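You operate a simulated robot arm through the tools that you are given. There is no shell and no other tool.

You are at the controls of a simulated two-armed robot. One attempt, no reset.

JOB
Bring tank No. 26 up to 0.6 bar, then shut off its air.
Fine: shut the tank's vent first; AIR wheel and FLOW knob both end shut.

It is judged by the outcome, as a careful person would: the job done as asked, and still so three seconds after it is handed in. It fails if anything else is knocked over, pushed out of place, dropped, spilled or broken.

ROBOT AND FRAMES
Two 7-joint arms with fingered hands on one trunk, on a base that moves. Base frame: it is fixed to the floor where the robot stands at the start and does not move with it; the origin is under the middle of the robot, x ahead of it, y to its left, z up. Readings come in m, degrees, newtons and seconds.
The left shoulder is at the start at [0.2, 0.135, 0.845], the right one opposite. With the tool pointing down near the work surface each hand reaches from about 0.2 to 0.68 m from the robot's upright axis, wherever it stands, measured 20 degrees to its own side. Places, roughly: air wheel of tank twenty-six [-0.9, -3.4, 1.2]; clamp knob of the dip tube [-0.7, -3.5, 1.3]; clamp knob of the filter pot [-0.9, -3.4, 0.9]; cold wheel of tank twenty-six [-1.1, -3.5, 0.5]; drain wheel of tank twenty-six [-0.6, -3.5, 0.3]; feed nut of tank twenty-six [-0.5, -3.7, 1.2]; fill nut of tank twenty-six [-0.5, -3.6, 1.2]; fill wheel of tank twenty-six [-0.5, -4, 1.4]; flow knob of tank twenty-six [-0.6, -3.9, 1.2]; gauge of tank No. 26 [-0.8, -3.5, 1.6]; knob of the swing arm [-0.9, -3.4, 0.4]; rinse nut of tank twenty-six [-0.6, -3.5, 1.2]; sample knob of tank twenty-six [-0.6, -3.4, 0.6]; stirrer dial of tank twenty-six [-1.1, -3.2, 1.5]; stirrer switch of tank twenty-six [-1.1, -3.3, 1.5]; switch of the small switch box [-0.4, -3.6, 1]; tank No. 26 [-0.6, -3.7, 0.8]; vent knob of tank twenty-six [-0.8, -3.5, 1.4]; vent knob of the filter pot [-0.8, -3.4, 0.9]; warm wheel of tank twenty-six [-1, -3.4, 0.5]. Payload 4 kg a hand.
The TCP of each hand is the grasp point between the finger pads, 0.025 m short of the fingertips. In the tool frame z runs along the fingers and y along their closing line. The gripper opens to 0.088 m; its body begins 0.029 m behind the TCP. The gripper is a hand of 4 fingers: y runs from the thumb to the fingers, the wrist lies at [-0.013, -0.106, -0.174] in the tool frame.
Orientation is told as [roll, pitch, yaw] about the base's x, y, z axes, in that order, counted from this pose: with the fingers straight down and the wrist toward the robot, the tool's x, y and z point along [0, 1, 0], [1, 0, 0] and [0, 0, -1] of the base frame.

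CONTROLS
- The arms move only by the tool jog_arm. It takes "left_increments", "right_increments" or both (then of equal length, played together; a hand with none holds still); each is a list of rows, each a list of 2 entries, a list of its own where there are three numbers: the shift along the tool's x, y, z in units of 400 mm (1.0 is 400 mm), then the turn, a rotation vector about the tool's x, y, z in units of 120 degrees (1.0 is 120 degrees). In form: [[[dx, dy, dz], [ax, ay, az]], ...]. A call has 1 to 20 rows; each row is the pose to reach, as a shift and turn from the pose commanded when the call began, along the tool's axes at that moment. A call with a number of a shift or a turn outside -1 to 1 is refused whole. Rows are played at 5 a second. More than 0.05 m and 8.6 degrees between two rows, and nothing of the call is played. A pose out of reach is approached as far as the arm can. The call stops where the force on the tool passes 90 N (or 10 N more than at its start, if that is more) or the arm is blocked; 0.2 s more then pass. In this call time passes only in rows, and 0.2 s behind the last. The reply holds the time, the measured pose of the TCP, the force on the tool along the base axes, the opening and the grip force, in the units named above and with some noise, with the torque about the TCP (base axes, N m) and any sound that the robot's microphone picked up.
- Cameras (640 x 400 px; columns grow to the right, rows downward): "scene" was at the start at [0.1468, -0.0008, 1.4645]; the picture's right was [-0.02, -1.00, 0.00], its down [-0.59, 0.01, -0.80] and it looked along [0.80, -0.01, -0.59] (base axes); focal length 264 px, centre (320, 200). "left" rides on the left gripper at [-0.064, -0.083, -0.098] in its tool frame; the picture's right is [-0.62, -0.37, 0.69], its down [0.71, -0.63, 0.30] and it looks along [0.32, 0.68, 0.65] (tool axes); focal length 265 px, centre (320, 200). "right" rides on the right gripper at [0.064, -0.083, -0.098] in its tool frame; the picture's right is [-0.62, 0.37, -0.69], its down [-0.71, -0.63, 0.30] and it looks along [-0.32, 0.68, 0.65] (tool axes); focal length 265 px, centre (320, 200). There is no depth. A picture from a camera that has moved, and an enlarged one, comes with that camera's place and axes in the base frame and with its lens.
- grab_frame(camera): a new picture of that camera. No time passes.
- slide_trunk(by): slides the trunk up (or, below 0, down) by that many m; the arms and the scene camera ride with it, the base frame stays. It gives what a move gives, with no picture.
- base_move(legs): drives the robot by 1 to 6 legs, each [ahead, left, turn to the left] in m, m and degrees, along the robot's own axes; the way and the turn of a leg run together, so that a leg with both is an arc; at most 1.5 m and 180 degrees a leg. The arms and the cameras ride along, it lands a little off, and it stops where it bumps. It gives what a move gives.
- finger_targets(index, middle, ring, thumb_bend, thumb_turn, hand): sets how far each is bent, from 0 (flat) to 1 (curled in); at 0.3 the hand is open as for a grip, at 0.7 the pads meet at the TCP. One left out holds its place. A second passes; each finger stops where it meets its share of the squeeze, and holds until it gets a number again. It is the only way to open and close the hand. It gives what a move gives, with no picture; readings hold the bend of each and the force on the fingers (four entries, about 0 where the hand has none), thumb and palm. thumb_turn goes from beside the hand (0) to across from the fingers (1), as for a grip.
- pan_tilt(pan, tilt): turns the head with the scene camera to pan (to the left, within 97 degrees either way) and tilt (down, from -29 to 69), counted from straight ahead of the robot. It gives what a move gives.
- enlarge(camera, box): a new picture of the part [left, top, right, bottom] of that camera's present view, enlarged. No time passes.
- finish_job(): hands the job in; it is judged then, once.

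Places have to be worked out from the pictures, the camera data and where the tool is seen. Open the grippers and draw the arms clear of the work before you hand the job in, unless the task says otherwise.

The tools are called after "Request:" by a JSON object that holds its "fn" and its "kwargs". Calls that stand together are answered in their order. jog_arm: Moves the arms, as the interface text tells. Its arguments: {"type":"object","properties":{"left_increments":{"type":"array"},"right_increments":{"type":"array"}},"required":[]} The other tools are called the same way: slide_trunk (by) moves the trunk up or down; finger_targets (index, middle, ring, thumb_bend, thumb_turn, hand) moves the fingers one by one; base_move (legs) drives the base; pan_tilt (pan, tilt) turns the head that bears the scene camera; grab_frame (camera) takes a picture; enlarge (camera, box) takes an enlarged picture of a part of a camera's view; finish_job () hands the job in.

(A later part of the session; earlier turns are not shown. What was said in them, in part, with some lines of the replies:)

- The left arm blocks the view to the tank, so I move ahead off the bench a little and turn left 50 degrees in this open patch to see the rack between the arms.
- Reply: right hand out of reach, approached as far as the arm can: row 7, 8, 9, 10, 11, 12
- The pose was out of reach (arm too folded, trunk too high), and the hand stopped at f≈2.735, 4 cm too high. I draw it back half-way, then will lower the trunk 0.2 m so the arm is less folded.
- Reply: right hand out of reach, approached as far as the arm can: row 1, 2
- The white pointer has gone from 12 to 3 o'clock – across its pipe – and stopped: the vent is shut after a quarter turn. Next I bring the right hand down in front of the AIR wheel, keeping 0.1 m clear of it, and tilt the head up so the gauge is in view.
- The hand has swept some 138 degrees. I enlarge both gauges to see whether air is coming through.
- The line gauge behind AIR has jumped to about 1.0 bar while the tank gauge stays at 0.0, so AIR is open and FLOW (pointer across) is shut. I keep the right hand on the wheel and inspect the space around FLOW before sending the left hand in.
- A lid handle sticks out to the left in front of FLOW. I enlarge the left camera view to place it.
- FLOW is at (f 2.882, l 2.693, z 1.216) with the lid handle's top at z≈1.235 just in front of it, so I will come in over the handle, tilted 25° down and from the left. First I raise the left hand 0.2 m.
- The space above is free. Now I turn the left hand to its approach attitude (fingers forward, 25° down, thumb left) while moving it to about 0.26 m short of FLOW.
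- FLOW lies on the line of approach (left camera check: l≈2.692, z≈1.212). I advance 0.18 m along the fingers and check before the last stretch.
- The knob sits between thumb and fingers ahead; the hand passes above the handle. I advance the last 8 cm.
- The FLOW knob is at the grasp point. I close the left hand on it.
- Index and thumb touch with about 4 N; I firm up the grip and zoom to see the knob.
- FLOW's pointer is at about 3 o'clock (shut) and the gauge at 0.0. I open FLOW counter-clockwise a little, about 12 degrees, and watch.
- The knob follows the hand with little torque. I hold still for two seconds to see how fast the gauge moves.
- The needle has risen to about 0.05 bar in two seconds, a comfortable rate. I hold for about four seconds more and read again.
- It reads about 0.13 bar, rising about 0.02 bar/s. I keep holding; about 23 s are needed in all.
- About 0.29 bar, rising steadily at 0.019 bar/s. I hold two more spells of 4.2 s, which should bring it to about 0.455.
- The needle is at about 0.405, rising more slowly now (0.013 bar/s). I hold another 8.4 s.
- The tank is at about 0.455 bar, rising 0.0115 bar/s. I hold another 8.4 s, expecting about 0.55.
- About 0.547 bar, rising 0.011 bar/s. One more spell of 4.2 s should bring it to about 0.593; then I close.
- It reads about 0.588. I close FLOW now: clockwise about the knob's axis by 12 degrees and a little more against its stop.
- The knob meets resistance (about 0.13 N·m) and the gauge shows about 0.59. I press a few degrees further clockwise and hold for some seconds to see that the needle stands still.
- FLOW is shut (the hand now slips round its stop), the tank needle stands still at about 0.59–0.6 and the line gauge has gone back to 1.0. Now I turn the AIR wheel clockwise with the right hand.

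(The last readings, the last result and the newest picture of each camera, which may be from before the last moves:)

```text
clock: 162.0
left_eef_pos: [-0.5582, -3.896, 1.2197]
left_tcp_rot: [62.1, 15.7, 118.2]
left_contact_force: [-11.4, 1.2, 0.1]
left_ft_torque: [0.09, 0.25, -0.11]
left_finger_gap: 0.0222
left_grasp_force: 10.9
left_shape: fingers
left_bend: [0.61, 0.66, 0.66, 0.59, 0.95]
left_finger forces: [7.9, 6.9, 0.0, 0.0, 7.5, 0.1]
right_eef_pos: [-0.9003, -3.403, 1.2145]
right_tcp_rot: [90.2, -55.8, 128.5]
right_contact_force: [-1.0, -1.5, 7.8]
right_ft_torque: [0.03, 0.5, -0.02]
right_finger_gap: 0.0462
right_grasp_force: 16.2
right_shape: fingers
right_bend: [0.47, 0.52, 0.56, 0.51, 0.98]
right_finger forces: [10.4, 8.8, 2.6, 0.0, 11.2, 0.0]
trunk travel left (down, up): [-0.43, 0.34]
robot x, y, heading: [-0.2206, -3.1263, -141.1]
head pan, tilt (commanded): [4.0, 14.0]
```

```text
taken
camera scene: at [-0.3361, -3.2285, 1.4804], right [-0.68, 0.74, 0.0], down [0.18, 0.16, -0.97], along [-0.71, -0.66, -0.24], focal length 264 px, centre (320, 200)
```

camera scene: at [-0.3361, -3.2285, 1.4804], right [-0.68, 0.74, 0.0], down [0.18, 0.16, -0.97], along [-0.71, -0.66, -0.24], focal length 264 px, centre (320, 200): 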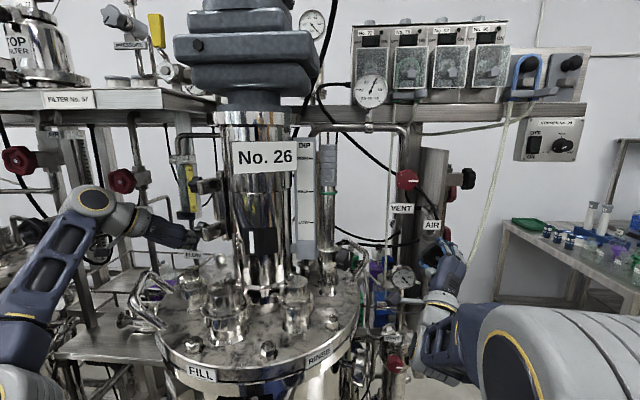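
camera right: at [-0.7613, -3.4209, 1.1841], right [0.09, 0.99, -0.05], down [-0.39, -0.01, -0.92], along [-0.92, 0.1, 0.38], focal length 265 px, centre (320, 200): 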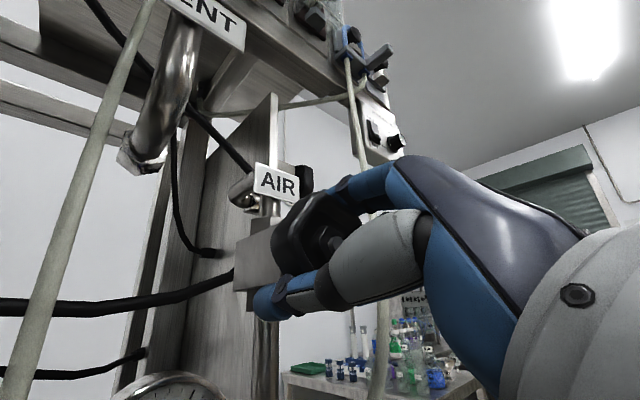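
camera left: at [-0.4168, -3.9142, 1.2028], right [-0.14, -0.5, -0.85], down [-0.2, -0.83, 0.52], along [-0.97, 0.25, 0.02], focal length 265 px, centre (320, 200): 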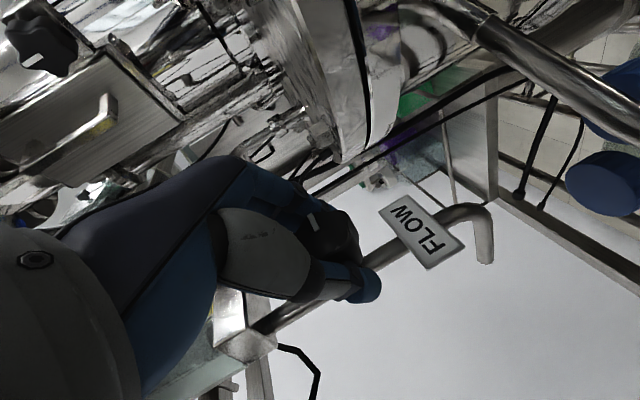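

Resistance is about 0.34 N·m now. I turn on clockwise another 30 degrees.

Request:
{"fn": "jog_arm", "kwargs": {"right_increments": [[[0, 0, 0], [0, 0, 0.06]], [[0, 0, 0], [0, 0, 0.12]], [[0, 0, 0], [0, 0, 0.18]], [[0, 0, 0], [0, 0, 0.25]]]}}

Request:
{"fn": "grab_frame", "kwargs": {"camera": "right"}}

Request:
{"fn": "enlarge", "kwargs": {"camera": "scene", "box": [345, 67, 400, 112]}}

```text
clock: 163.0
left_eef_pos: [-0.5581, -3.8955, 1.22]
left_tcp_rot: [62.2, 15.8, 118.3]
left_contact_force: [-10.3, -0.6, -0.1]
left_ft_torque: [0.13, 0.19, -0.08]
left_finger_gap: 0.0224
left_grasp_force: 11.4
left_shape: fingers
left_bend: [0.61, 0.66, 0.66, 0.59, 0.95]
left_finger forces: [7.4, 6.6, 0.1, 0.0, 7.9, 0.0]
right_eef_pos: [-0.9009, -3.4039, 1.2162]
right_tcp_rot: [90.1, -25.7, 128.7]
right_contact_force: [-3.6, 3.8, 8.9]
right_ft_torque: [0.04, 0.09, -0.12]
right_finger_gap: 0.0469
right_grasp_force: 16.2
right_shape: fingers
right_bend: [0.45, 0.54, 0.57, 0.52, 0.96]
right_finger forces: [12.7, 6.7, 1.8, 0.0, 12.0, 0.0]
trunk travel left (down, up): [-0.43, 0.34]
robot x, y, heading: [-0.2181, -3.1286, -141.4]
head pan, tilt (commanded): [4.0, 14.0]
```

```text
taken
camera right: at [-0.7604, -3.4225, 1.2383], right [0.17, 0.9, -0.4], down [-0.08, -0.39, -0.92], along [-0.98, 0.18, 0.0], focal length 265 px, centre (320, 200)
```

right: 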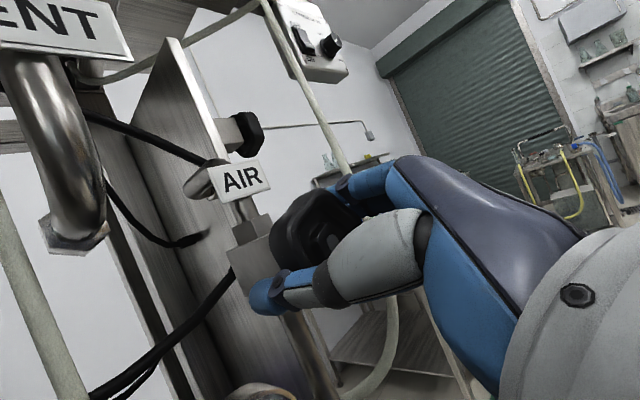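

```text
8.89 times, centred on (372, 90) of scene
camera zoom: at [-0.3362, -3.2283, 1.4803], right [-0.68, 0.74, 0.0], down [0.18, 0.16, -0.97], along [-0.71, -0.66, -0.24], focal length 2342 px, centre (-147, 1182)
```

zoom: 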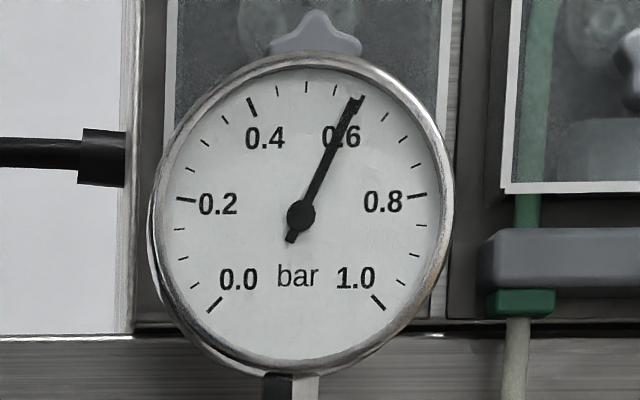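

The torque fell back to about 0.09 N·m, so the hand may have slipped over a lobe at the stop. I open the right hand and compare the wheel's position with the picture from before.

Request:
{"fn": "finger_targets", "kwargs": {"hand": "right", "index": 0.3, "middle": 0.3, "ring": 0.3, "thumb_bend": 0.3}}

Request:
{"fn": "grab_frame", "kwargs": {"camera": "right"}}

Request:
{"fn": "enlarge", "kwargs": {"camera": "right", "box": [220, 160, 400, 320]}}

```text
clock: 164.0
left_eef_pos: [-0.5578, -3.8952, 1.2197]
left_tcp_rot: [62.1, 15.8, 118.2]
left_contact_force: [-10.6, 0.3, 1.7]
left_ft_torque: [0.11, 0.17, -0.1]
left_finger_gap: 0.0223
left_grasp_force: 11.0
left_shape: fingers
left_bend: [0.61, 0.66, 0.66, 0.59, 0.95]
left_finger forces: [7.5, 6.6, 0.0, 0.0, 7.8, 0.1]
right_eef_pos: [-0.9012, -3.4041, 1.2152]
right_tcp_rot: [90.0, -25.8, 128.7]
right_contact_force: [0.7, 0.5, 0.1]
right_ft_torque: [0.01, -0.01, 0.0]
right_finger_gap: 0.0843
right_grasp_force: 0.1
right_shape: fingers
right_bend: [0.3, 0.3, 0.3, 0.3, 0.97]
right_finger forces: [0.1, 0.0, 0.0, 0.0, 0.1, 0.1]
trunk travel left (down, up): [-0.43, 0.34]
robot x, y, heading: [-0.2177, -3.1248, -141.3]
head pan, tilt (commanded): [4.0, 14.0]
```

```text
taken
camera right: at [-0.7602, -3.4231, 1.2378], right [0.17, 0.9, -0.4], down [-0.08, -0.39, -0.92], along [-0.98, 0.18, 0.01], focal length 265 px, centre (320, 200)
```

right: 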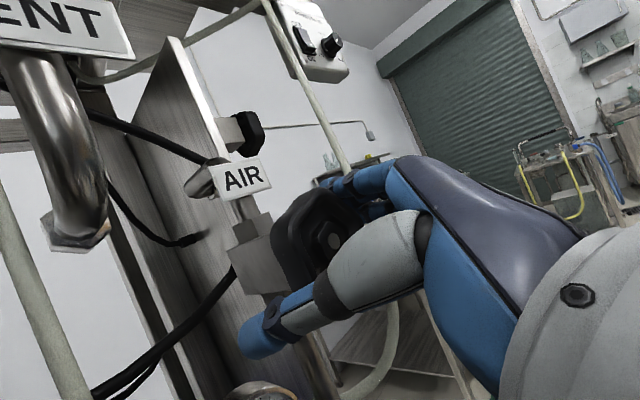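

```text
2.50 times, centred on (310, 240) of right
camera zoom: at [-0.7602, -3.4231, 1.2378], right [0.17, 0.9, -0.4], down [-0.08, -0.39, -0.92], along [-0.98, 0.18, 0.01], focal length 664 px, centre (345, 100)
```

zoom: 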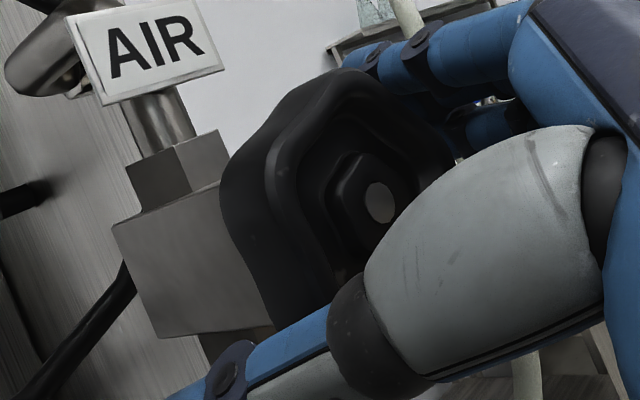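

The wheel lies free in the open hand. To test the stop, I wind the open hand back 90 degrees, grip again, and turn clockwise once more.

Request:
{"fn": "jog_arm", "kwargs": {"right_increments": [[[0, 0, 0], [0, 0, -0.065]], [[0, 0, 0], [0, 0, -0.13]], [[0, 0, 0], [0, 0, -0.195]], [[0, 0, 0], [0, 0, -0.26]], [[0, 0, 0], [0, 0, -0.325]], [[0, 0, 0], [0, 0, -0.39]], [[0, 0, 0], [0, 0, -0.455]], [[0, 0, 0], [0, 0, -0.52]], [[0, 0, 0], [0, 0, -0.585]], [[0, 0, 0], [0, 0, -0.65]], [[0, 0, 0], [0, 0, -0.7]], [[0, 0, 0], [0, 0, -0.75]]]}}

Request:
{"fn": "finger_targets", "kwargs": {"hand": "right", "index": 0.62, "middle": 0.62, "ring": 0.62, "thumb_bend": 0.62}}

Request:
{"fn": "enlarge", "kwargs": {"camera": "right", "box": [220, 160, 400, 320]}}

```text
clock: 166.6
left_eef_pos: [-0.5586, -3.8953, 1.2182]
left_tcp_rot: [62.2, 15.8, 118.2]
left_contact_force: [-10.3, 0.1, 0.2]
left_ft_torque: [0.12, 0.16, -0.1]
left_finger_gap: 0.0225
left_grasp_force: 10.7
left_shape: fingers
left_bend: [0.61, 0.66, 0.66, 0.59, 0.95]
left_finger forces: [7.4, 6.5, 0.0, 0.0, 7.8, 0.0]
right_eef_pos: [-0.9003, -3.4051, 1.2149]
right_tcp_rot: [-90.0, -64.2, -51.3]
right_contact_force: [0.1, -0.1, 0.2]
right_ft_torque: [0.0, 0.0, 0.01]
right_finger_gap: 0.0846
right_grasp_force: 0.0
right_shape: fingers
right_bend: [0.3, 0.3, 0.3, 0.3, 0.97]
right_finger forces: [0.0, 0.1, 0.0, 0.0, 0.1, 0.0]
trunk travel left (down, up): [-0.43, 0.34]
robot x, y, heading: [-0.2192, -3.1296, -141.3]
head pan, tilt (commanded): [4.0, 14.0]
```

```text
clock: 167.6
left_eef_pos: [-0.5587, -3.8947, 1.2194]
left_tcp_rot: [62.2, 15.7, 118.1]
left_contact_force: [-7.5, 1.4, 0.0]
left_ft_torque: [0.09, 0.14, -0.08]
left_finger_gap: 0.0227
left_grasp_force: 10.5
left_shape: fingers
left_bend: [0.61, 0.66, 0.66, 0.59, 0.95]
left_finger forces: [7.1, 6.0, 0.0, 0.0, 8.0, 0.0]
right_eef_pos: [-0.9011, -3.404, 1.215]
right_tcp_rot: [-89.9, -64.2, -51.3]
right_contact_force: [-4.8, -0.3, -4.1]
right_ft_torque: [-0.03, 0.13, 0.03]
right_finger_gap: 0.0519
right_grasp_force: 20.2
right_shape: fingers
right_bend: [0.46, 0.57, 0.57, 0.48, 0.96]
right_finger forces: [10.9, 4.4, 3.3, 0.0, 21.6, 0.0]
trunk travel left (down, up): [-0.43, 0.34]
robot x, y, heading: [-0.2184, -3.1307, -141.2]
head pan, tilt (commanded): [4.0, 14.0]
```

```text
2.50 times, centred on (310, 240) of right
camera zoom: at [-0.811, -3.3593, 1.1126], right [0.29, 0.74, 0.6], down [-0.81, 0.53, -0.26], along [-0.51, -0.41, 0.76], focal length 664 px, centre (345, 100)
```

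zoom: 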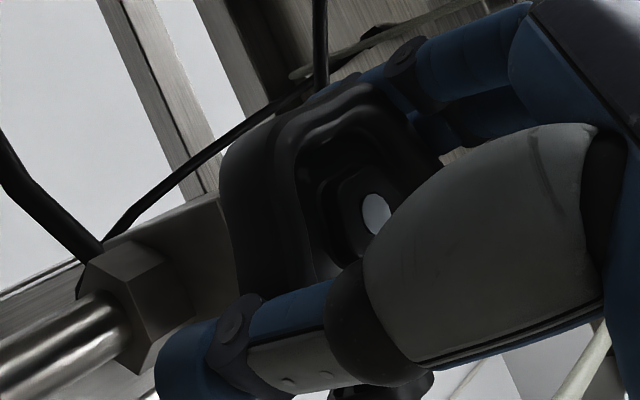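

The wheel is gripped with about 20 N. I turn it clockwise in small steps and watch the torque about its axis.

Request:
{"fn": "jog_arm", "kwargs": {"right_increments": [[[0, 0, 0], [0, 0, 0.05]], [[0, 0, 0], [0, 0, 0.1]]]}}

Request:
{"fn": "enlarge", "kwargs": {"camera": "right", "box": [220, 160, 400, 320]}}

Request:
{"fn": "jog_arm", "kwargs": {"right_increments": [[[0, 0, 0], [0, 0, 0.05]], [[0, 0, 0], [0, 0, 0.1]]]}}

Request:
{"fn": "enlarge", "kwargs": {"camera": "right", "box": [220, 160, 400, 320]}}

```text
clock: 168.2
left_eef_pos: [-0.5582, -3.8961, 1.2201]
left_tcp_rot: [62.3, 15.8, 118.2]
left_contact_force: [-8.5, 1.9, 0.5]
left_ft_torque: [0.08, 0.13, -0.06]
left_finger_gap: 0.0222
left_grasp_force: 11.1
left_shape: fingers
left_bend: [0.61, 0.66, 0.66, 0.59, 0.95]
left_finger forces: [7.3, 6.2, 0.0, 0.0, 7.7, 0.0]
right_eef_pos: [-0.9009, -3.4039, 1.2155]
right_tcp_rot: [-89.9, -76.3, -51.2]
right_contact_force: [-0.7, -4.1, -4.8]
right_ft_torque: [0.44, 0.55, 0.18]
right_finger_gap: 0.0511
right_grasp_force: 19.0
right_shape: fingers
right_bend: [0.48, 0.57, 0.57, 0.48, 1.0]
right_finger forces: [10.5, 6.0, 3.0, 0.0, 18.7, 0.0]
trunk travel left (down, up): [-0.43, 0.34]
robot x, y, heading: [-0.218, -3.1269, -141.4]
head pan, tilt (commanded): [4.0, 14.0]
```

```text
2.50 times, centred on (310, 240) of right
camera zoom: at [-0.7972, -3.3768, 1.1195], right [0.22, 0.83, 0.51], down [-0.77, 0.47, -0.44], along [-0.61, -0.29, 0.74], focal length 664 px, centre (345, 100)
```

zoom: 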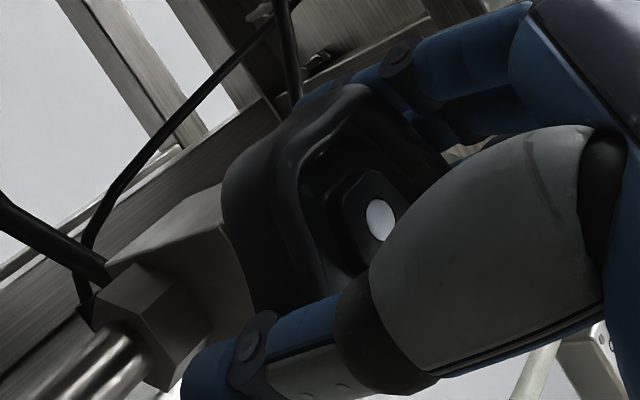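

```text
clock: 168.8
left_eef_pos: [-0.5581, -3.8962, 1.2193]
left_tcp_rot: [62.1, 15.7, 118.1]
left_contact_force: [-8.1, 3.0, 1.5]
left_ft_torque: [0.08, 0.18, -0.06]
left_finger_gap: 0.0221
left_grasp_force: 10.6
left_shape: fingers
left_bend: [0.61, 0.66, 0.66, 0.59, 0.95]
left_finger forces: [7.8, 6.2, 0.0, 0.0, 7.7, 0.0]
right_eef_pos: [-0.9005, -3.4045, 1.2164]
right_tcp_rot: [-91.4, -88.2, -50.0]
right_contact_force: [-3.3, -7.1, -1.9]
right_ft_torque: [0.57, 0.56, 0.21]
right_finger_gap: 0.0489
right_grasp_force: 19.0
right_shape: fingers
right_bend: [0.49, 0.56, 0.58, 0.49, 1.0]
right_finger forces: [9.1, 8.2, 3.0, 0.0, 16.8, 0.0]
trunk travel left (down, up): [-0.43, 0.34]
robot x, y, heading: [-0.2242, -3.1258, -141.3]
head pan, tilt (commanded): [4.0, 14.0]
```

```text
2.50 times, centred on (310, 240) of right
camera zoom: at [-0.7851, -3.3915, 1.131], right [0.16, 0.91, 0.39], down [-0.7, 0.38, -0.61], along [-0.7, -0.17, 0.69], focal length 664 px, centre (345, 100)
```

zoom: 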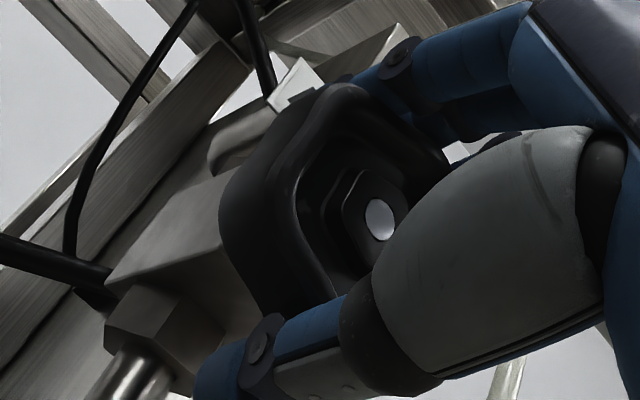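

Torque of 0.7–0.8 N·m with the wheel no longer following: the AIR wheel is firmly at its shut stop. I check the gauge and release the right hand.

Request:
{"fn": "finger_targets", "kwargs": {"hand": "right", "index": 0.3, "middle": 0.3, "ring": 0.3, "thumb_bend": 0.3}}

Request:
{"fn": "jog_arm", "kwargs": {"right_increments": [[[0, 0, -0.06], [0, 0, 0]], [[0, 0, -0.12], [0, 0, 0]], [[0, 0, -0.18], [0, 0, 0]], [[0, 0, -0.24], [0, 0, 0]], [[0, 0, -0.3], [0, 0, 0]], [[0, 0, -0.35], [0, 0, 0]]]}}

Request:
{"fn": "enlarge", "kwargs": {"camera": "scene", "box": [345, 67, 400, 112]}}

Request:
{"fn": "grab_frame", "kwargs": {"camera": "scene"}}

```text
clock: 169.8
left_eef_pos: [-0.5583, -3.8959, 1.2187]
left_tcp_rot: [62.2, 15.8, 118.2]
left_contact_force: [-9.2, -0.6, -0.7]
left_ft_torque: [0.05, 0.13, -0.03]
left_finger_gap: 0.0221
left_grasp_force: 11.4
left_shape: fingers
left_bend: [0.61, 0.66, 0.66, 0.59, 0.95]
left_finger forces: [7.4, 6.3, 0.0, 0.1, 8.2, 0.1]
right_eef_pos: [-0.9001, -3.404, 1.2159]
right_tcp_rot: [-90.0, -88.2, -51.2]
right_contact_force: [1.0, -0.2, 0.1]
right_ft_torque: [0.02, 0.0, 0.0]
right_finger_gap: 0.0843
right_grasp_force: 0.0
right_shape: fingers
right_bend: [0.3, 0.3, 0.3, 0.3, 0.98]
right_finger forces: [0.1, 0.0, 0.0, 0.0, 0.0, 0.0]
trunk travel left (down, up): [-0.43, 0.34]
robot x, y, heading: [-0.2191, -3.13, -141.2]
head pan, tilt (commanded): [4.0, 14.0]
```

```text
clock: 171.2
left_eef_pos: [-0.5584, -3.8969, 1.2204]
left_tcp_rot: [62.2, 15.9, 118.2]
left_contact_force: [-9.2, 1.1, -0.8]
left_ft_torque: [0.08, 0.16, -0.09]
left_finger_gap: 0.022
left_grasp_force: 10.6
left_shape: fingers
left_bend: [0.61, 0.66, 0.66, 0.59, 0.95]
left_finger forces: [7.6, 6.0, 0.1, 0.1, 8.0, 0.0]
right_eef_pos: [-0.8058, -3.3189, 1.2261]
right_tcp_rot: [-89.8, -88.1, -51.6]
right_contact_force: [0.7, -0.3, -0.2]
right_ft_torque: [0.02, 0.02, 0.0]
right_finger_gap: 0.0848
right_grasp_force: 0.1
right_shape: fingers
right_bend: [0.3, 0.3, 0.3, 0.3, 0.98]
right_finger forces: [0.0, 0.0, 0.0, 0.1, 0.1, 0.0]
right hand out of reach, approached as far as the arm can: row 5, 6
trunk travel left (down, up): [-0.43, 0.34]
robot x, y, heading: [-0.2218, -3.1262, -141.4]
head pan, tilt (commanded): [4.0, 14.0]
```

```text
8.89 times, centred on (372, 90) of scene
camera zoom: at [-0.3362, -3.2286, 1.4803], right [-0.68, 0.74, 0.0], down [0.18, 0.16, -0.97], along [-0.71, -0.66, -0.24], focal length 2342 px, centre (-147, 1182)
```

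zoom: 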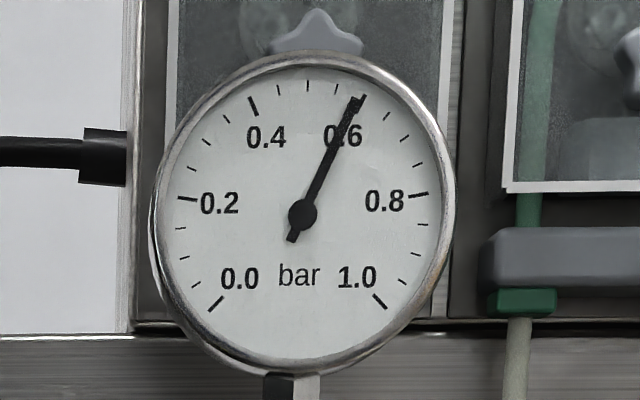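

```text
taken
camera scene: at [-0.3362, -3.2286, 1.4803], right [-0.68, 0.74, 0.0], down [0.18, 0.16, -0.97], along [-0.71, -0.66, -0.24], focal length 264 px, centre (320, 200)
```

scene: 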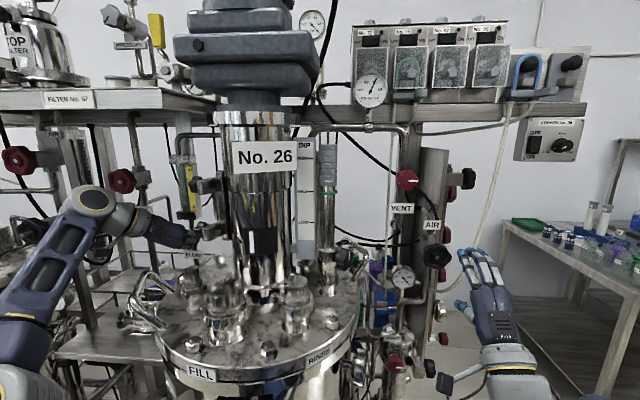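

The gauge stands at about 0.59–0.6 and the right hand is clear. Now I open the left hand and back it out the way it came, over the handle.

Request:
{"fn": "finger_targets", "kwargs": {"hand": "left", "index": 0.3, "middle": 0.3, "ring": 0.3, "thumb_bend": 0.3}}

Request:
{"fn": "grab_frame", "kwargs": {"camera": "left"}}

Request:
{"fn": "jog_arm", "kwargs": {"left_increments": [[[0, 0, -0.06], [0, 0, 0]], [[0, 0, -0.12], [0, 0, 0]], [[0, 0, -0.18], [0, 0, 0]], [[0, 0, -0.24], [0, 0, 0]], [[0, 0, -0.3], [0, 0, 0]], [[0, 0, -0.36], [0, 0, 0]], [[0, 0, -0.42], [0, 0, 0]], [[0, 0, -0.48], [0, 0, 0]], [[0, 0, -0.54], [0, 0, 0]], [[0, 0, -0.6], [0, 0, 0]]]}}

Request:
{"fn": "grab_frame", "kwargs": {"camera": "left"}}

Request:
{"fn": "grab_frame", "kwargs": {"camera": "scene"}}

```text
clock: 172.2
left_eef_pos: [-0.5588, -3.8964, 1.219]
left_tcp_rot: [62.3, 15.8, 118.4]
left_contact_force: [-0.6, -0.1, 0.2]
left_ft_torque: [0.0, -0.02, 0.02]
left_finger_gap: 0.0843
left_grasp_force: 0.0
left_shape: fingers
left_bend: [0.3, 0.3, 0.3, 0.3, 0.97]
left_finger forces: [0.1, 0.0, 0.0, 0.0, 0.0, 0.1]
right_eef_pos: [-0.8066, -3.3207, 1.2254]
right_tcp_rot: [-90.3, -88.2, -51.0]
right_contact_force: [-0.8, -0.6, 0.1]
right_ft_torque: [0.0, 0.01, 0.0]
right_finger_gap: 0.0846
right_grasp_force: 0.1
right_shape: fingers
right_bend: [0.3, 0.3, 0.3, 0.3, 0.98]
right_finger forces: [0.0, 0.0, 0.0, 0.0, 0.0, 0.1]
trunk travel left (down, up): [-0.43, 0.34]
robot x, y, heading: [-0.2206, -3.1271, -141.0]
head pan, tilt (commanded): [4.0, 14.0]
```

```text
taken
camera left: at [-0.416, -3.914, 1.2315], right [0.0, -0.67, -0.74], down [-0.31, -0.7, 0.64], along [-0.95, 0.23, -0.2], focal length 265 px, centre (320, 200)
```

left: 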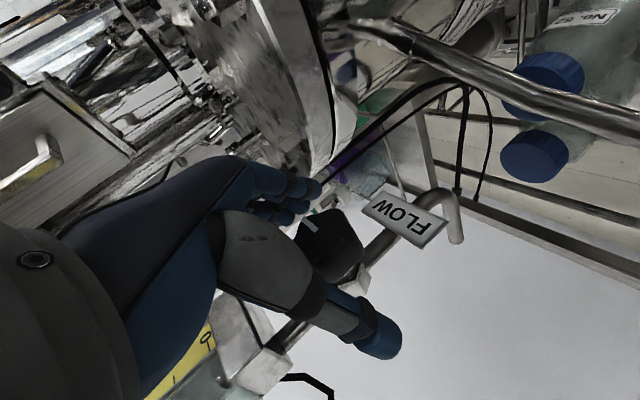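

```text
clock: 174.4
left_eef_pos: [-0.3856, -3.7696, 1.3277]
left_tcp_rot: [62.2, 15.7, 118.2]
left_contact_force: [0.5, 0.0, -0.2]
left_ft_torque: [-0.01, -0.03, 0.0]
left_finger_gap: 0.0843
left_grasp_force: 0.0
left_shape: fingers
left_bend: [0.3, 0.3, 0.3, 0.3, 0.97]
left_finger forces: [0.0, 0.0, 0.1, 0.0, 0.1, 0.1]
right_eef_pos: [-0.8057, -3.3198, 1.226]
right_tcp_rot: [-90.2, -88.2, -51.1]
right_contact_force: [0.7, -0.9, 0.4]
right_ft_torque: [0.0, 0.0, 0.02]
right_finger_gap: 0.0842
right_grasp_force: 0.0
right_shape: fingers
right_bend: [0.3, 0.3, 0.3, 0.3, 0.98]
right_finger forces: [0.1, 0.1, 0.1, 0.1, 0.0, 0.1]
trunk travel left (down, up): [-0.43, 0.34]
robot x, y, heading: [-0.2197, -3.1304, -141.5]
head pan, tilt (commanded): [4.0, 14.0]
```

```text
taken
camera left: at [-0.2442, -3.7867, 1.3394], right [-0.01, -0.67, -0.74], down [-0.31, -0.7, 0.64], along [-0.95, 0.23, -0.2], focal length 265 px, centre (320, 200)
```

left: 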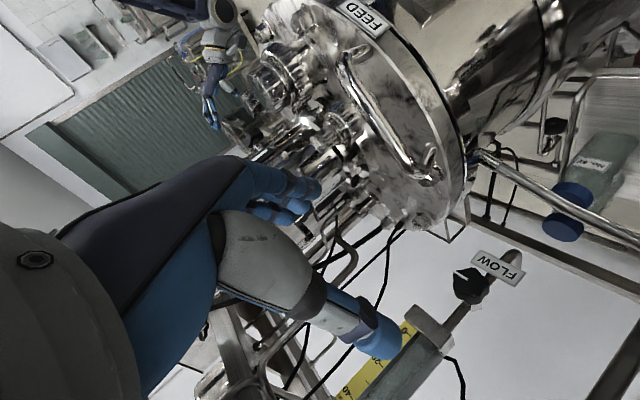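

```text
taken
camera scene: at [-0.3359, -3.2286, 1.4803], right [-0.68, 0.74, 0.0], down [0.18, 0.16, -0.97], along [-0.71, -0.66, -0.24], focal length 264 px, centre (320, 200)
```

scene: 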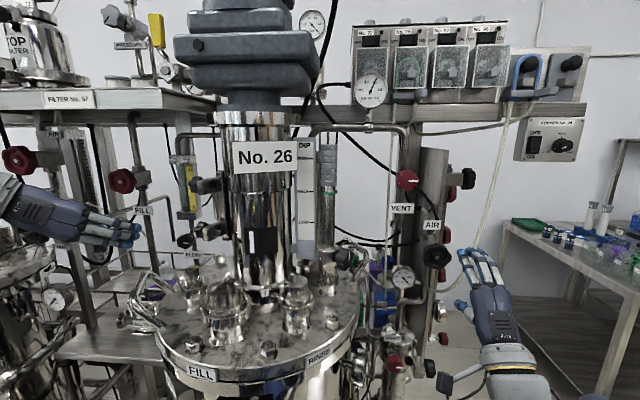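

Both hands are clear. I check FLOW's pointer, the AIR and VENT controls and the gauge in close-up.

Request:
{"fn": "enlarge", "kwargs": {"camera": "scene", "box": [140, 140, 260, 270]}}

Request:
{"fn": "enlarge", "kwargs": {"camera": "scene", "box": [370, 160, 480, 300]}}

Request:
{"fn": "enlarge", "kwargs": {"camera": "scene", "box": [345, 67, 400, 112]}}

Request:
{"fn": "enlarge", "kwargs": {"camera": "left", "box": [420, 230, 540, 320]}}

```text
3.08 times, centred on (200, 205) of scene
camera zoom: at [-0.3359, -3.2286, 1.4803], right [-0.68, 0.74, 0.0], down [0.18, 0.16, -0.97], along [-0.71, -0.66, -0.24], focal length 811 px, centre (689, 185)
```

zoom: 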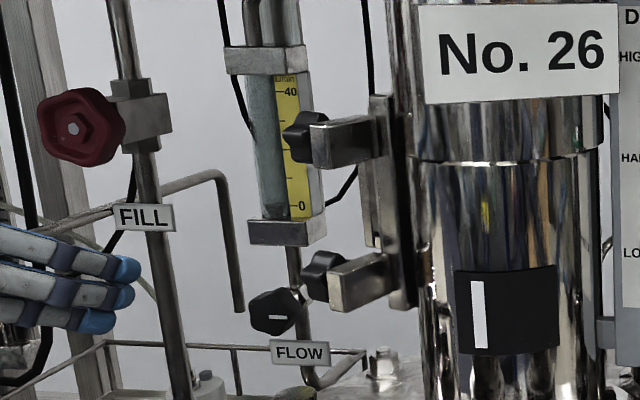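

```text
2.86 times, centred on (425, 230) of scene
camera zoom: at [-0.3359, -3.2286, 1.4803], right [-0.68, 0.74, 0.0], down [0.18, 0.16, -0.97], along [-0.71, -0.66, -0.24], focal length 753 px, centre (20, 114)
```

zoom: 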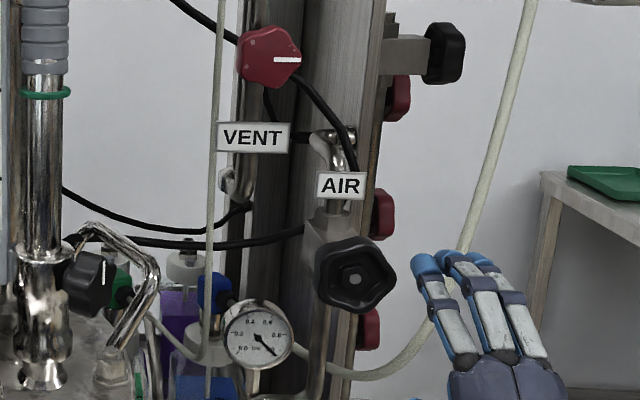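

```text
8.89 times, centred on (372, 90) of scene
camera zoom: at [-0.3359, -3.2286, 1.4803], right [-0.68, 0.74, 0.0], down [0.18, 0.16, -0.97], along [-0.71, -0.66, -0.24], focal length 2342 px, centre (-147, 1182)
```

zoom: 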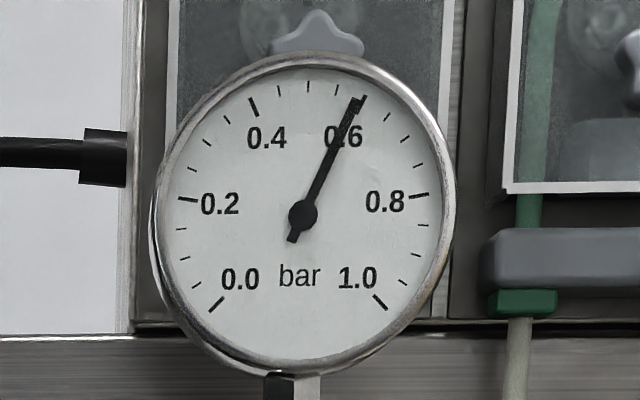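

```text
4.44 times, centred on (480, 275) of left
camera zoom: at [-0.2442, -3.7867, 1.3394], right [-0.01, -0.67, -0.74], down [-0.31, -0.7, 0.64], along [-0.95, 0.23, -0.2], focal length 1180 px, centre (-391, -133)
```

zoom: 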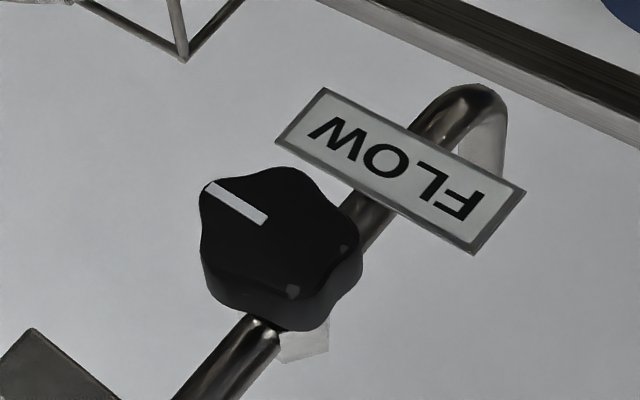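

VENT and FLOW pointers both stand across their pipes and AIR is at its stop. I look at the needle tip still closer for an exact reading.

Request:
{"fn": "enlarge", "kwargs": {"camera": "scene", "box": [366, 71, 382, 94]}}

Request:
{"fn": "enlarge", "kwargs": {"camera": "scene", "box": [396, 260, 416, 292]}}

```text
16.00 times, centred on (374, 82) of scene
camera zoom: at [-0.3359, -3.2286, 1.4803], right [-0.68, 0.74, 0.0], down [0.18, 0.16, -0.97], along [-0.71, -0.66, -0.24], focal length 4215 px, centre (-544, 2080)
```

zoom: 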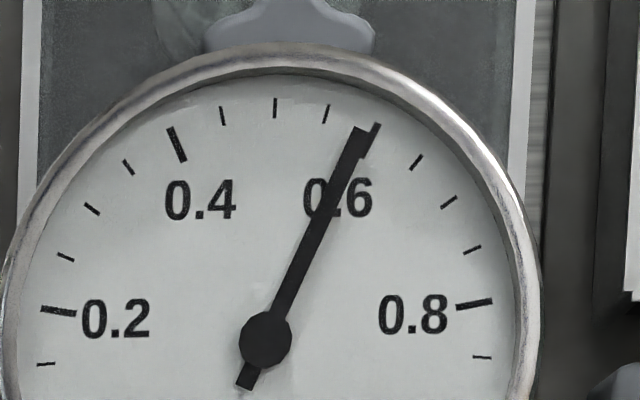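

```text
12.50 times, centred on (406, 276) of scene
camera zoom: at [-0.3359, -3.2286, 1.4803], right [-0.68, 0.74, 0.0], down [0.18, 0.16, -0.97], along [-0.71, -0.66, -0.24], focal length 3293 px, centre (-755, -750)
```

zoom: 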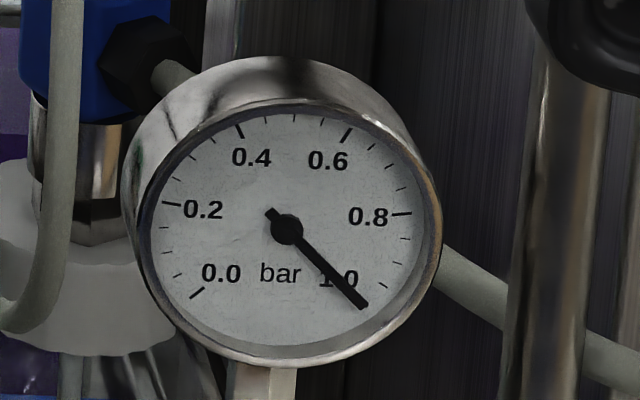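

The needle reads about 0.59 (a hair under the 0.6 mark, steady for 18 s) and the line gauge holds 1.0 between the two shut valves. I now draw the right hand back and down-tilted, away from the rack.

Request:
{"fn": "jog_arm", "kwargs": {"right_increments": [[[0, 0.005, -0.035], [0.047, 0, 0]], [[0, 0.01, -0.07], [0.094, 0, 0]], [[0, 0.02, -0.105], [0.141, 0, 0]], [[0, 0.03, -0.14], [0.1875, 0, 0]], [[0, 0.04, -0.175], [0.2344, 0, 0]], [[0, 0.05, -0.21], [0.281, 0, 0]], [[0, 0.055, -0.245], [0.328, 0, 0]], [[0, 0.06, -0.28], [0.375, 0, 0]]], "left_increments": [[[0, 0, -0.02], [-0.007, 0.0029, -0.0149]], [[0, 0, -0.04], [-0.0139, 0.0058, -0.0298]], [[0, 0, -0.06], [-0.0209, 0.0087, -0.0446]], [[0, 0, -0.08], [-0.0278, 0.0116, -0.0595]], [[0, 0, -0.1], [-0.0348, 0.0145, -0.0744]], [[0, 0, -0.12], [-0.0417, 0.0174, -0.0893]], [[0, 0, -0.135], [-0.0487, 0.0203, -0.1041]], [[0, 0, -0.15], [-0.0556, 0.0232, -0.119]]]}}

Request:
{"fn": "grab_frame", "kwargs": {"camera": "scene"}}

```text
clock: 176.1
left_eef_pos: [-0.34, -3.746, 1.3499]
left_tcp_rot: [64.9, 0.6, 118.7]
left_contact_force: [-0.4, 0.6, -0.5]
left_ft_torque: [-0.01, -0.02, -0.04]
left_finger_gap: 0.0846
left_grasp_force: 0.0
left_shape: fingers
left_bend: [0.3, 0.3, 0.3, 0.3, 0.97]
left_finger forces: [0.0, 0.0, 0.0, 0.0, 0.0, 0.1]
right_eef_pos: [-0.7612, -3.2244, 1.2189]
right_tcp_rot: [-7.9, -40.8, -149.5]
right_contact_force: [-0.2, 0.4, -0.8]
right_ft_torque: [0.02, -0.03, 0.0]
right_finger_gap: 0.0845
right_grasp_force: 0.1
right_shape: fingers
right_bend: [0.3, 0.3, 0.3, 0.3, 0.98]
right_finger forces: [0.0, 0.1, 0.0, 0.0, 0.1, 0.0]
right hand out of reach, approached as far as the arm can: row 1, 2
trunk travel left (down, up): [-0.43, 0.34]
robot x, y, heading: [-0.2238, -3.1256, -141.5]
head pan, tilt (commanded): [4.0, 14.0]
stopped in row 8 (right hand): the arm was blocked; the commanded pose is now the measured one
```

```text
taken
camera scene: at [-0.3315, -3.2371, 1.4804], right [-0.68, 0.74, 0.01], down [0.17, 0.17, -0.97], along [-0.71, -0.66, -0.24], focal length 264 px, centre (320, 200)
```

scene: 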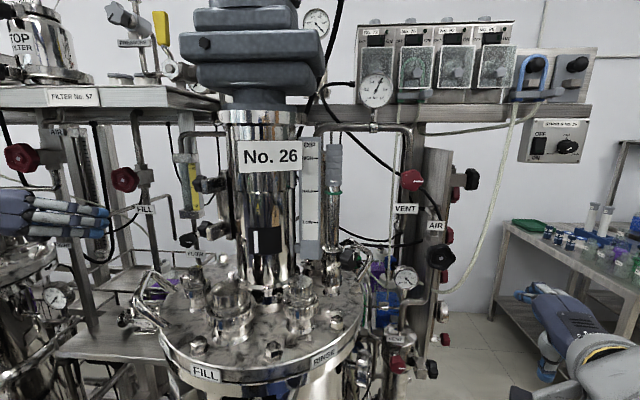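

The right arm was blocked in the last row. Before moving anything else I look to the right side and behind to see what the elbow met.

Request:
{"fn": "pan_tilt", "kwargs": {"pan": -60, "tilt": 35}}

Request:
{"fn": "grab_frame", "kwargs": {"camera": "scene"}}

Request:
{"fn": "grab_frame", "kwargs": {"camera": "right"}}

Request:
{"fn": "pan_tilt", "kwargs": {"pan": -97, "tilt": 35}}

Request:
{"fn": "grab_frame", "kwargs": {"camera": "scene"}}

```text
clock: 177.4
left_eef_pos: [-0.3413, -3.7463, 1.3503]
left_tcp_rot: [64.8, 0.7, 118.7]
left_contact_force: [0.0, -0.3, -0.1]
left_ft_torque: [-0.01, 0.02, 0.0]
left_finger_gap: 0.0847
left_grasp_force: 0.1
left_shape: fingers
left_bend: [0.3, 0.3, 0.3, 0.3, 0.97]
left_finger forces: [0.0, 0.0, 0.1, 0.1, 0.1, 0.0]
right_eef_pos: [-0.7611, -3.2244, 1.2188]
right_tcp_rot: [-7.7, -40.9, -149.8]
right_contact_force: [-0.4, 0.2, -0.2]
right_ft_torque: [0.01, 0.01, -0.01]
right_finger_gap: 0.0845
right_grasp_force: 0.1
right_shape: fingers
right_bend: [0.3, 0.3, 0.3, 0.3, 0.98]
right_finger forces: [0.0, 0.0, 0.0, 0.0, 0.1, 0.1]
trunk travel left (down, up): [-0.43, 0.34]
robot x, y, heading: [-0.2207, -3.1282, -141.3]
head pan, tilt (commanded): [-60.0, 35.0]
```

```text
taken
camera scene: at [-0.3456, -3.142, 1.4469], right [0.36, 0.93, 0.01], down [0.53, -0.2, -0.82], along [-0.76, 0.3, -0.57], focal length 264 px, centre (320, 200)
```

scene: 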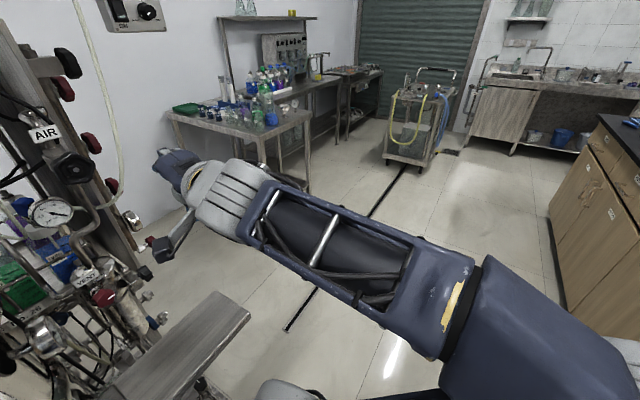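

```text
taken
camera right: at [-0.6186, -3.2297, 1.2317], right [-0.07, 0.56, 0.82], down [-0.08, 0.82, -0.57], along [-0.99, -0.11, -0.01], focal length 265 px, centre (320, 200)
```

right: 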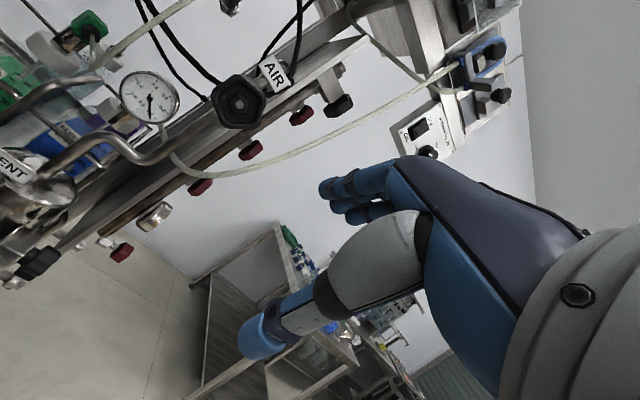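

```text
clock: 178.5
left_eef_pos: [-0.3423, -3.7479, 1.3496]
left_tcp_rot: [64.8, 0.7, 118.6]
left_contact_force: [0.0, 1.4, -0.6]
left_ft_torque: [-0.01, -0.01, -0.03]
left_finger_gap: 0.0845
left_grasp_force: 0.2
left_shape: fingers
left_bend: [0.3, 0.3, 0.3, 0.3, 0.97]
left_finger forces: [0.0, 0.0, 0.0, 0.1, 0.0, 0.1]
right_eef_pos: [-0.7628, -3.224, 1.2188]
right_tcp_rot: [-7.6, -40.9, -149.9]
right_contact_force: [-0.1, 0.6, -0.7]
right_ft_torque: [0.03, 0.0, 0.02]
right_finger_gap: 0.0846
right_grasp_force: 0.0
right_shape: fingers
right_bend: [0.3, 0.3, 0.3, 0.3, 0.98]
right_finger forces: [0.0, 0.0, 0.0, 0.0, 0.0, 0.0]
trunk travel left (down, up): [-0.43, 0.34]
robot x, y, heading: [-0.2195, -3.1293, -141.1]
head pan, tilt (commanded): [-97.0, 35.0]
```

```text
taken
camera scene: at [-0.3102, -3.0994, 1.447], right [0.85, 0.53, 0.0], down [0.3, -0.48, -0.82], along [-0.43, 0.7, -0.57], focal length 264 px, centre (320, 200)
```

scene: 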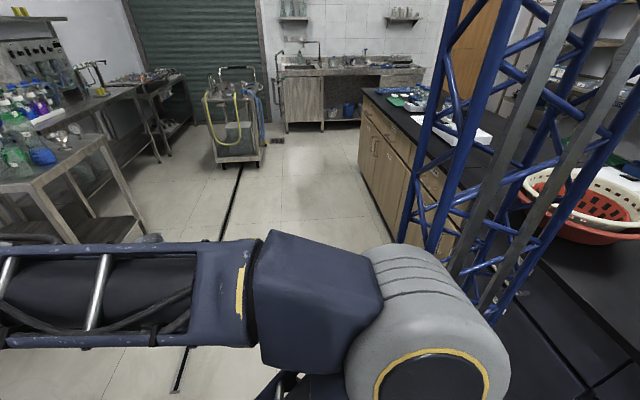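

The right elbow has only met my own right mast; nothing in the room was touched, and the basket is on its bench. I relieve it by raising the right hand, well in front of the rack.

Request:
{"fn": "jog_arm", "kwargs": {"right_increments": [[[-0.007, 0.045, -0.052], [0, 0, 0]], [[-0.014, 0.09, -0.103], [0, 0, 0]], [[-0.021, 0.135, -0.155], [0, 0, 0]], [[-0.028, 0.18, -0.206], [0, 0, 0]]]}}

Request:
{"fn": "grab_frame", "kwargs": {"camera": "scene"}}

```text
clock: 179.5
left_eef_pos: [-0.3448, -3.7386, 1.3531]
left_tcp_rot: [64.8, 1.2, 118.6]
left_contact_force: [-0.1, 1.2, -0.4]
left_ft_torque: [-0.01, -0.02, 0.01]
left_finger_gap: 0.0847
left_grasp_force: 0.0
left_shape: fingers
left_bend: [0.3, 0.3, 0.3, 0.3, 0.97]
left_finger forces: [0.0, 0.0, 0.0, 0.0, 0.0, 0.0]
right_eef_pos: [-0.7588, -3.2144, 1.3322]
right_tcp_rot: [-6.4, -42.0, -149.8]
right_contact_force: [0.5, 0.2, -0.3]
right_ft_torque: [0.01, 0.01, 0.02]
right_finger_gap: 0.0848
right_grasp_force: 0.0
right_shape: fingers
right_bend: [0.3, 0.3, 0.3, 0.3, 0.98]
right_finger forces: [0.1, 0.1, 0.0, 0.1, 0.0, 0.0]
trunk travel left (down, up): [-0.43, 0.34]
robot x, y, heading: [-0.2213, -3.1288, -141.4]
head pan, tilt (commanded): [-97.0, 35.0]
```

```text
taken
camera scene: at [-0.3138, -3.0904, 1.446], right [0.85, 0.52, 0.0], down [0.3, -0.49, -0.82], along [-0.43, 0.7, -0.57], focal length 264 px, centre (320, 200)
```

scene: 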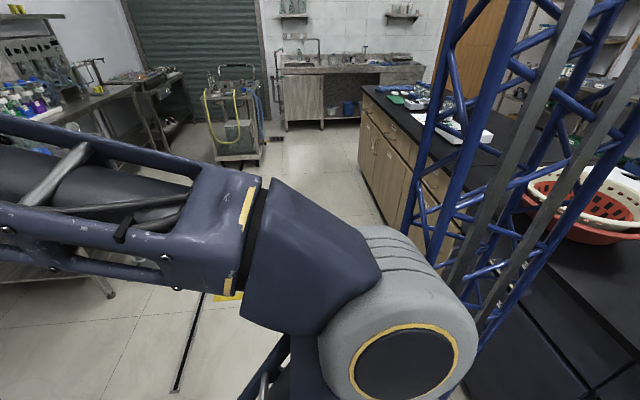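

The elbow is off the mast again. I now bring both hands back to the tool-down travelling pose, close to the body and clear of the rack.

Request:
{"fn": "jog_arm", "kwargs": {"left_increments": [[[0.0022, 0.0172, -0.0209], [0.0311, -0.0261, -0.0489]], [[0.0045, 0.0345, -0.0417], [0.0623, -0.0523, -0.0977]], [[0.0067, 0.0517, -0.0626], [0.0934, -0.0784, -0.1466]], [[0.0089, 0.0689, -0.0835], [0.1245, -0.1045, -0.1955]], [[0.0112, 0.0862, -0.1043], [0.1557, -0.1307, -0.2443]], [[0.0134, 0.1034, -0.1252], [0.1868, -0.1568, -0.2932]], [[0.0156, 0.1206, -0.1461], [0.2179, -0.1829, -0.3421]], [[0.0179, 0.1379, -0.1669], [0.2491, -0.2091, -0.3909]], [[0.0201, 0.1551, -0.1878], [0.2802, -0.2352, -0.4398]], [[0.0223, 0.1723, -0.2087], [0.3113, -0.2613, -0.4887]], [[0.0246, 0.1896, -0.2295], [0.3425, -0.2875, -0.5375]], [[0.0268, 0.2068, -0.2504], [0.3736, -0.3136, -0.5864]], [[0.029, 0.224, -0.2713], [0.4047, -0.3397, -0.6353]], [[0.0313, 0.2413, -0.2921], [0.4359, -0.3659, -0.6841]], [[0.0335, 0.2585, -0.313], [0.467, -0.392, -0.733]]], "right_increments": [[[0.0096, -0.0245, -0.0069], [0.023, 0.0051, -0.0058]], [[0.0192, -0.0489, -0.0139], [0.0461, 0.0103, -0.0116]], [[0.0288, -0.0734, -0.0208], [0.0691, 0.0154, -0.0174]], [[0.0384, -0.0979, -0.0277], [0.0922, 0.0205, -0.0233]], [[0.048, -0.1223, -0.0347], [0.1152, 0.0256, -0.0291]], [[0.0576, -0.1468, -0.0416], [0.1383, 0.0308, -0.0349]], [[0.0672, -0.1713, -0.0485], [0.1613, 0.0359, -0.0407]], [[0.0768, -0.1957, -0.0555], [0.1844, 0.041, -0.0465]], [[0.0864, -0.2202, -0.0624], [0.2074, 0.0461, -0.0523]], [[0.096, -0.2447, -0.0693], [0.2305, 0.0513, -0.0581]], [[0.1056, -0.2691, -0.0763], [0.2535, 0.0564, -0.0639]], [[0.1152, -0.2936, -0.0832], [0.2766, 0.0615, -0.0698]], [[0.1248, -0.3181, -0.0901], [0.2996, 0.0666, -0.0756]], [[0.1344, -0.3425, -0.0971], [0.3227, 0.0718, -0.0814]], [[0.144, -0.367, -0.104], [0.3457, 0.0769, -0.0872]]]}}

Request:
{"fn": "pan_tilt", "kwargs": {"pan": 4, "tilt": 14}}

Request:
{"fn": "grab_frame", "kwargs": {"camera": "scene"}}

```text
clock: 182.7
left_eef_pos: [-0.3084, -3.5957, 1.4151]
left_tcp_rot: [1.2, 0.3, -141.2]
left_contact_force: [-0.5, 0.7, -0.7]
left_ft_torque: [0.03, -0.03, 0.0]
left_finger_gap: 0.0844
left_grasp_force: 0.0
left_shape: fingers
left_bend: [0.3, 0.3, 0.3, 0.3, 0.97]
left_finger forces: [0.1, 0.0, 0.1, 0.0, 0.0, 0.1]
right_eef_pos: [-0.6222, -3.2075, 1.2559]
right_tcp_rot: [0.0, 1.0, -140.4]
right_contact_force: [0.3, 0.1, -0.5]
right_ft_torque: [0.01, 0.01, -0.02]
right_finger_gap: 0.0845
right_grasp_force: 0.0
right_shape: fingers
right_bend: [0.3, 0.3, 0.3, 0.3, 0.98]
right_finger forces: [0.0, 0.0, 0.0, 0.0, 0.1, 0.0]
trunk travel left (down, up): [-0.43, 0.34]
robot x, y, heading: [-0.2197, -3.128, -141.5]
head pan, tilt (commanded): [-97.0, 35.0]
```

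```text
clock: 184.5
left_eef_pos: [-0.3069, -3.5949, 1.4153]
left_tcp_rot: [1.2, 0.2, -141.5]
left_contact_force: [-0.2, -0.2, -0.3]
left_ft_torque: [-0.01, 0.0, 0.0]
left_finger_gap: 0.0847
left_grasp_force: 0.1
left_shape: fingers
left_bend: [0.3, 0.3, 0.3, 0.3, 0.97]
left_finger forces: [0.0, 0.0, 0.0, 0.0, 0.0, 0.1]
right_eef_pos: [-0.6219, -3.2068, 1.2572]
right_tcp_rot: [0.1, 0.9, -140.5]
right_contact_force: [0.0, -0.5, -0.4]
right_ft_torque: [0.03, -0.01, -0.02]
right_finger_gap: 0.0849
right_grasp_force: 0.1
right_shape: fingers
right_bend: [0.3, 0.3, 0.3, 0.3, 0.98]
right_finger forces: [0.0, 0.0, 0.0, 0.1, 0.0, 0.1]
trunk travel left (down, up): [-0.43, 0.34]
robot x, y, heading: [-0.2267, -3.1286, -141.3]
head pan, tilt (commanded): [4.0, 14.0]
```

```text
taken
camera scene: at [-0.343, -3.2299, 1.4795], right [-0.68, 0.74, 0.0], down [0.18, 0.16, -0.97], along [-0.71, -0.66, -0.25], focal length 264 px, centre (320, 200)
```

scene: 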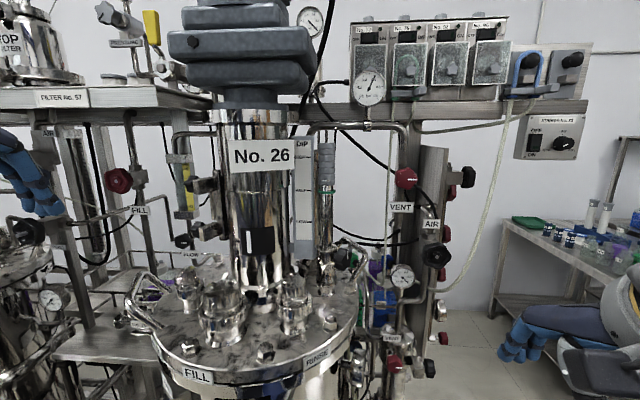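

Both arms are clear and open. I read the gauge and the three controls once more.

Request:
{"fn": "enlarge", "kwargs": {"camera": "scene", "box": [340, 62, 400, 112]}}

Request:
{"fn": "enlarge", "kwargs": {"camera": "scene", "box": [370, 150, 480, 300]}}

Request:
{"fn": "enlarge", "kwargs": {"camera": "scene", "box": [130, 140, 250, 270]}}

```text
8.00 times, centred on (370, 87) of scene
camera zoom: at [-0.343, -3.2299, 1.4795], right [-0.68, 0.74, 0.0], down [0.18, 0.16, -0.97], along [-0.71, -0.66, -0.25], focal length 2108 px, centre (-80, 1104)
```

zoom: 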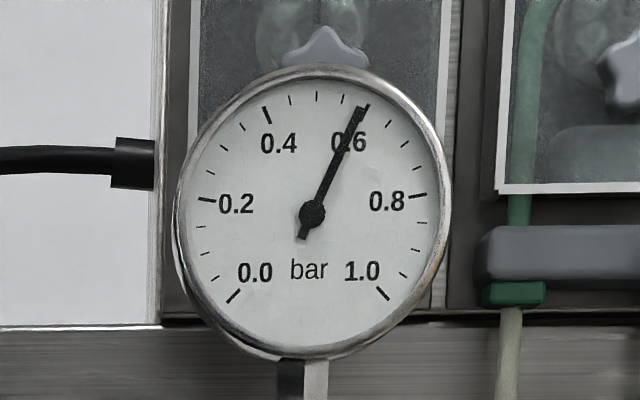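

```text
2.67 times, centred on (425, 225) of scene
camera zoom: at [-0.343, -3.2299, 1.4795], right [-0.68, 0.74, 0.0], down [0.18, 0.16, -0.97], along [-0.71, -0.66, -0.25], focal length 702 px, centre (40, 133)
```

zoom: 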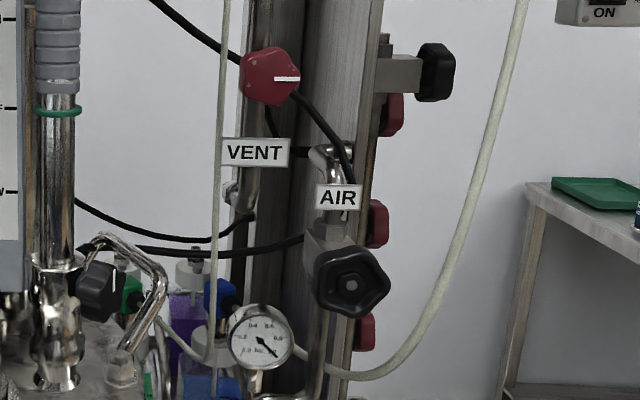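

```text
3.08 times, centred on (190, 205) of scene
camera zoom: at [-0.343, -3.2299, 1.4795], right [-0.68, 0.74, 0.0], down [0.18, 0.16, -0.97], along [-0.71, -0.66, -0.25], focal length 811 px, centre (720, 185)
```

zoom: 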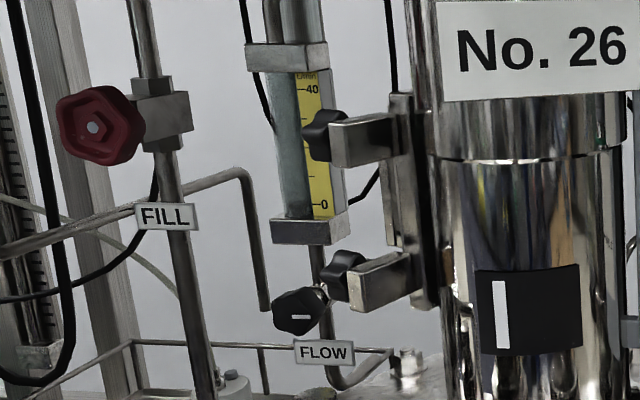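

Everything holds. The tank reads about 0.59 bar (steady, needle on the 0.6 mark within a hair), VENT is shut, FLOW and AIR are both at their shut stops, and the hands are open and clear. I hand the job in.

Request:
{"fn": "finish_job", "kwargs": {}}

```text
The job is handed in.
```

Tank No. 26 is up to pressure and its air is off. The gauge reads about 0.59 bar, a hair under the 0.6 mark. It held steady for nearly 30 seconds after FLOW was shut.

- **Vent:** shut first, before any air went in. Its pointer went a quarter turn from along its pipe to across it, and stopped.
- **FLOW knob:** shut, with its pointer back where it stood at the start.
- **AIR wheel:** shut. I gripped it a second time and turned it hard clockwise; it did not move further. The small gauge next to the wheel still shows about 1.0 bar, which I take to be air trapped between the two shut valves.

I left the pressure at 0.59 rather than open the valves again for the last 0.01 bar.

While I drew the right arm back, its elbow came up against the robot's own mast. The cameras show nothing in the room touched or moved. Both hands are open and clear of the rack.
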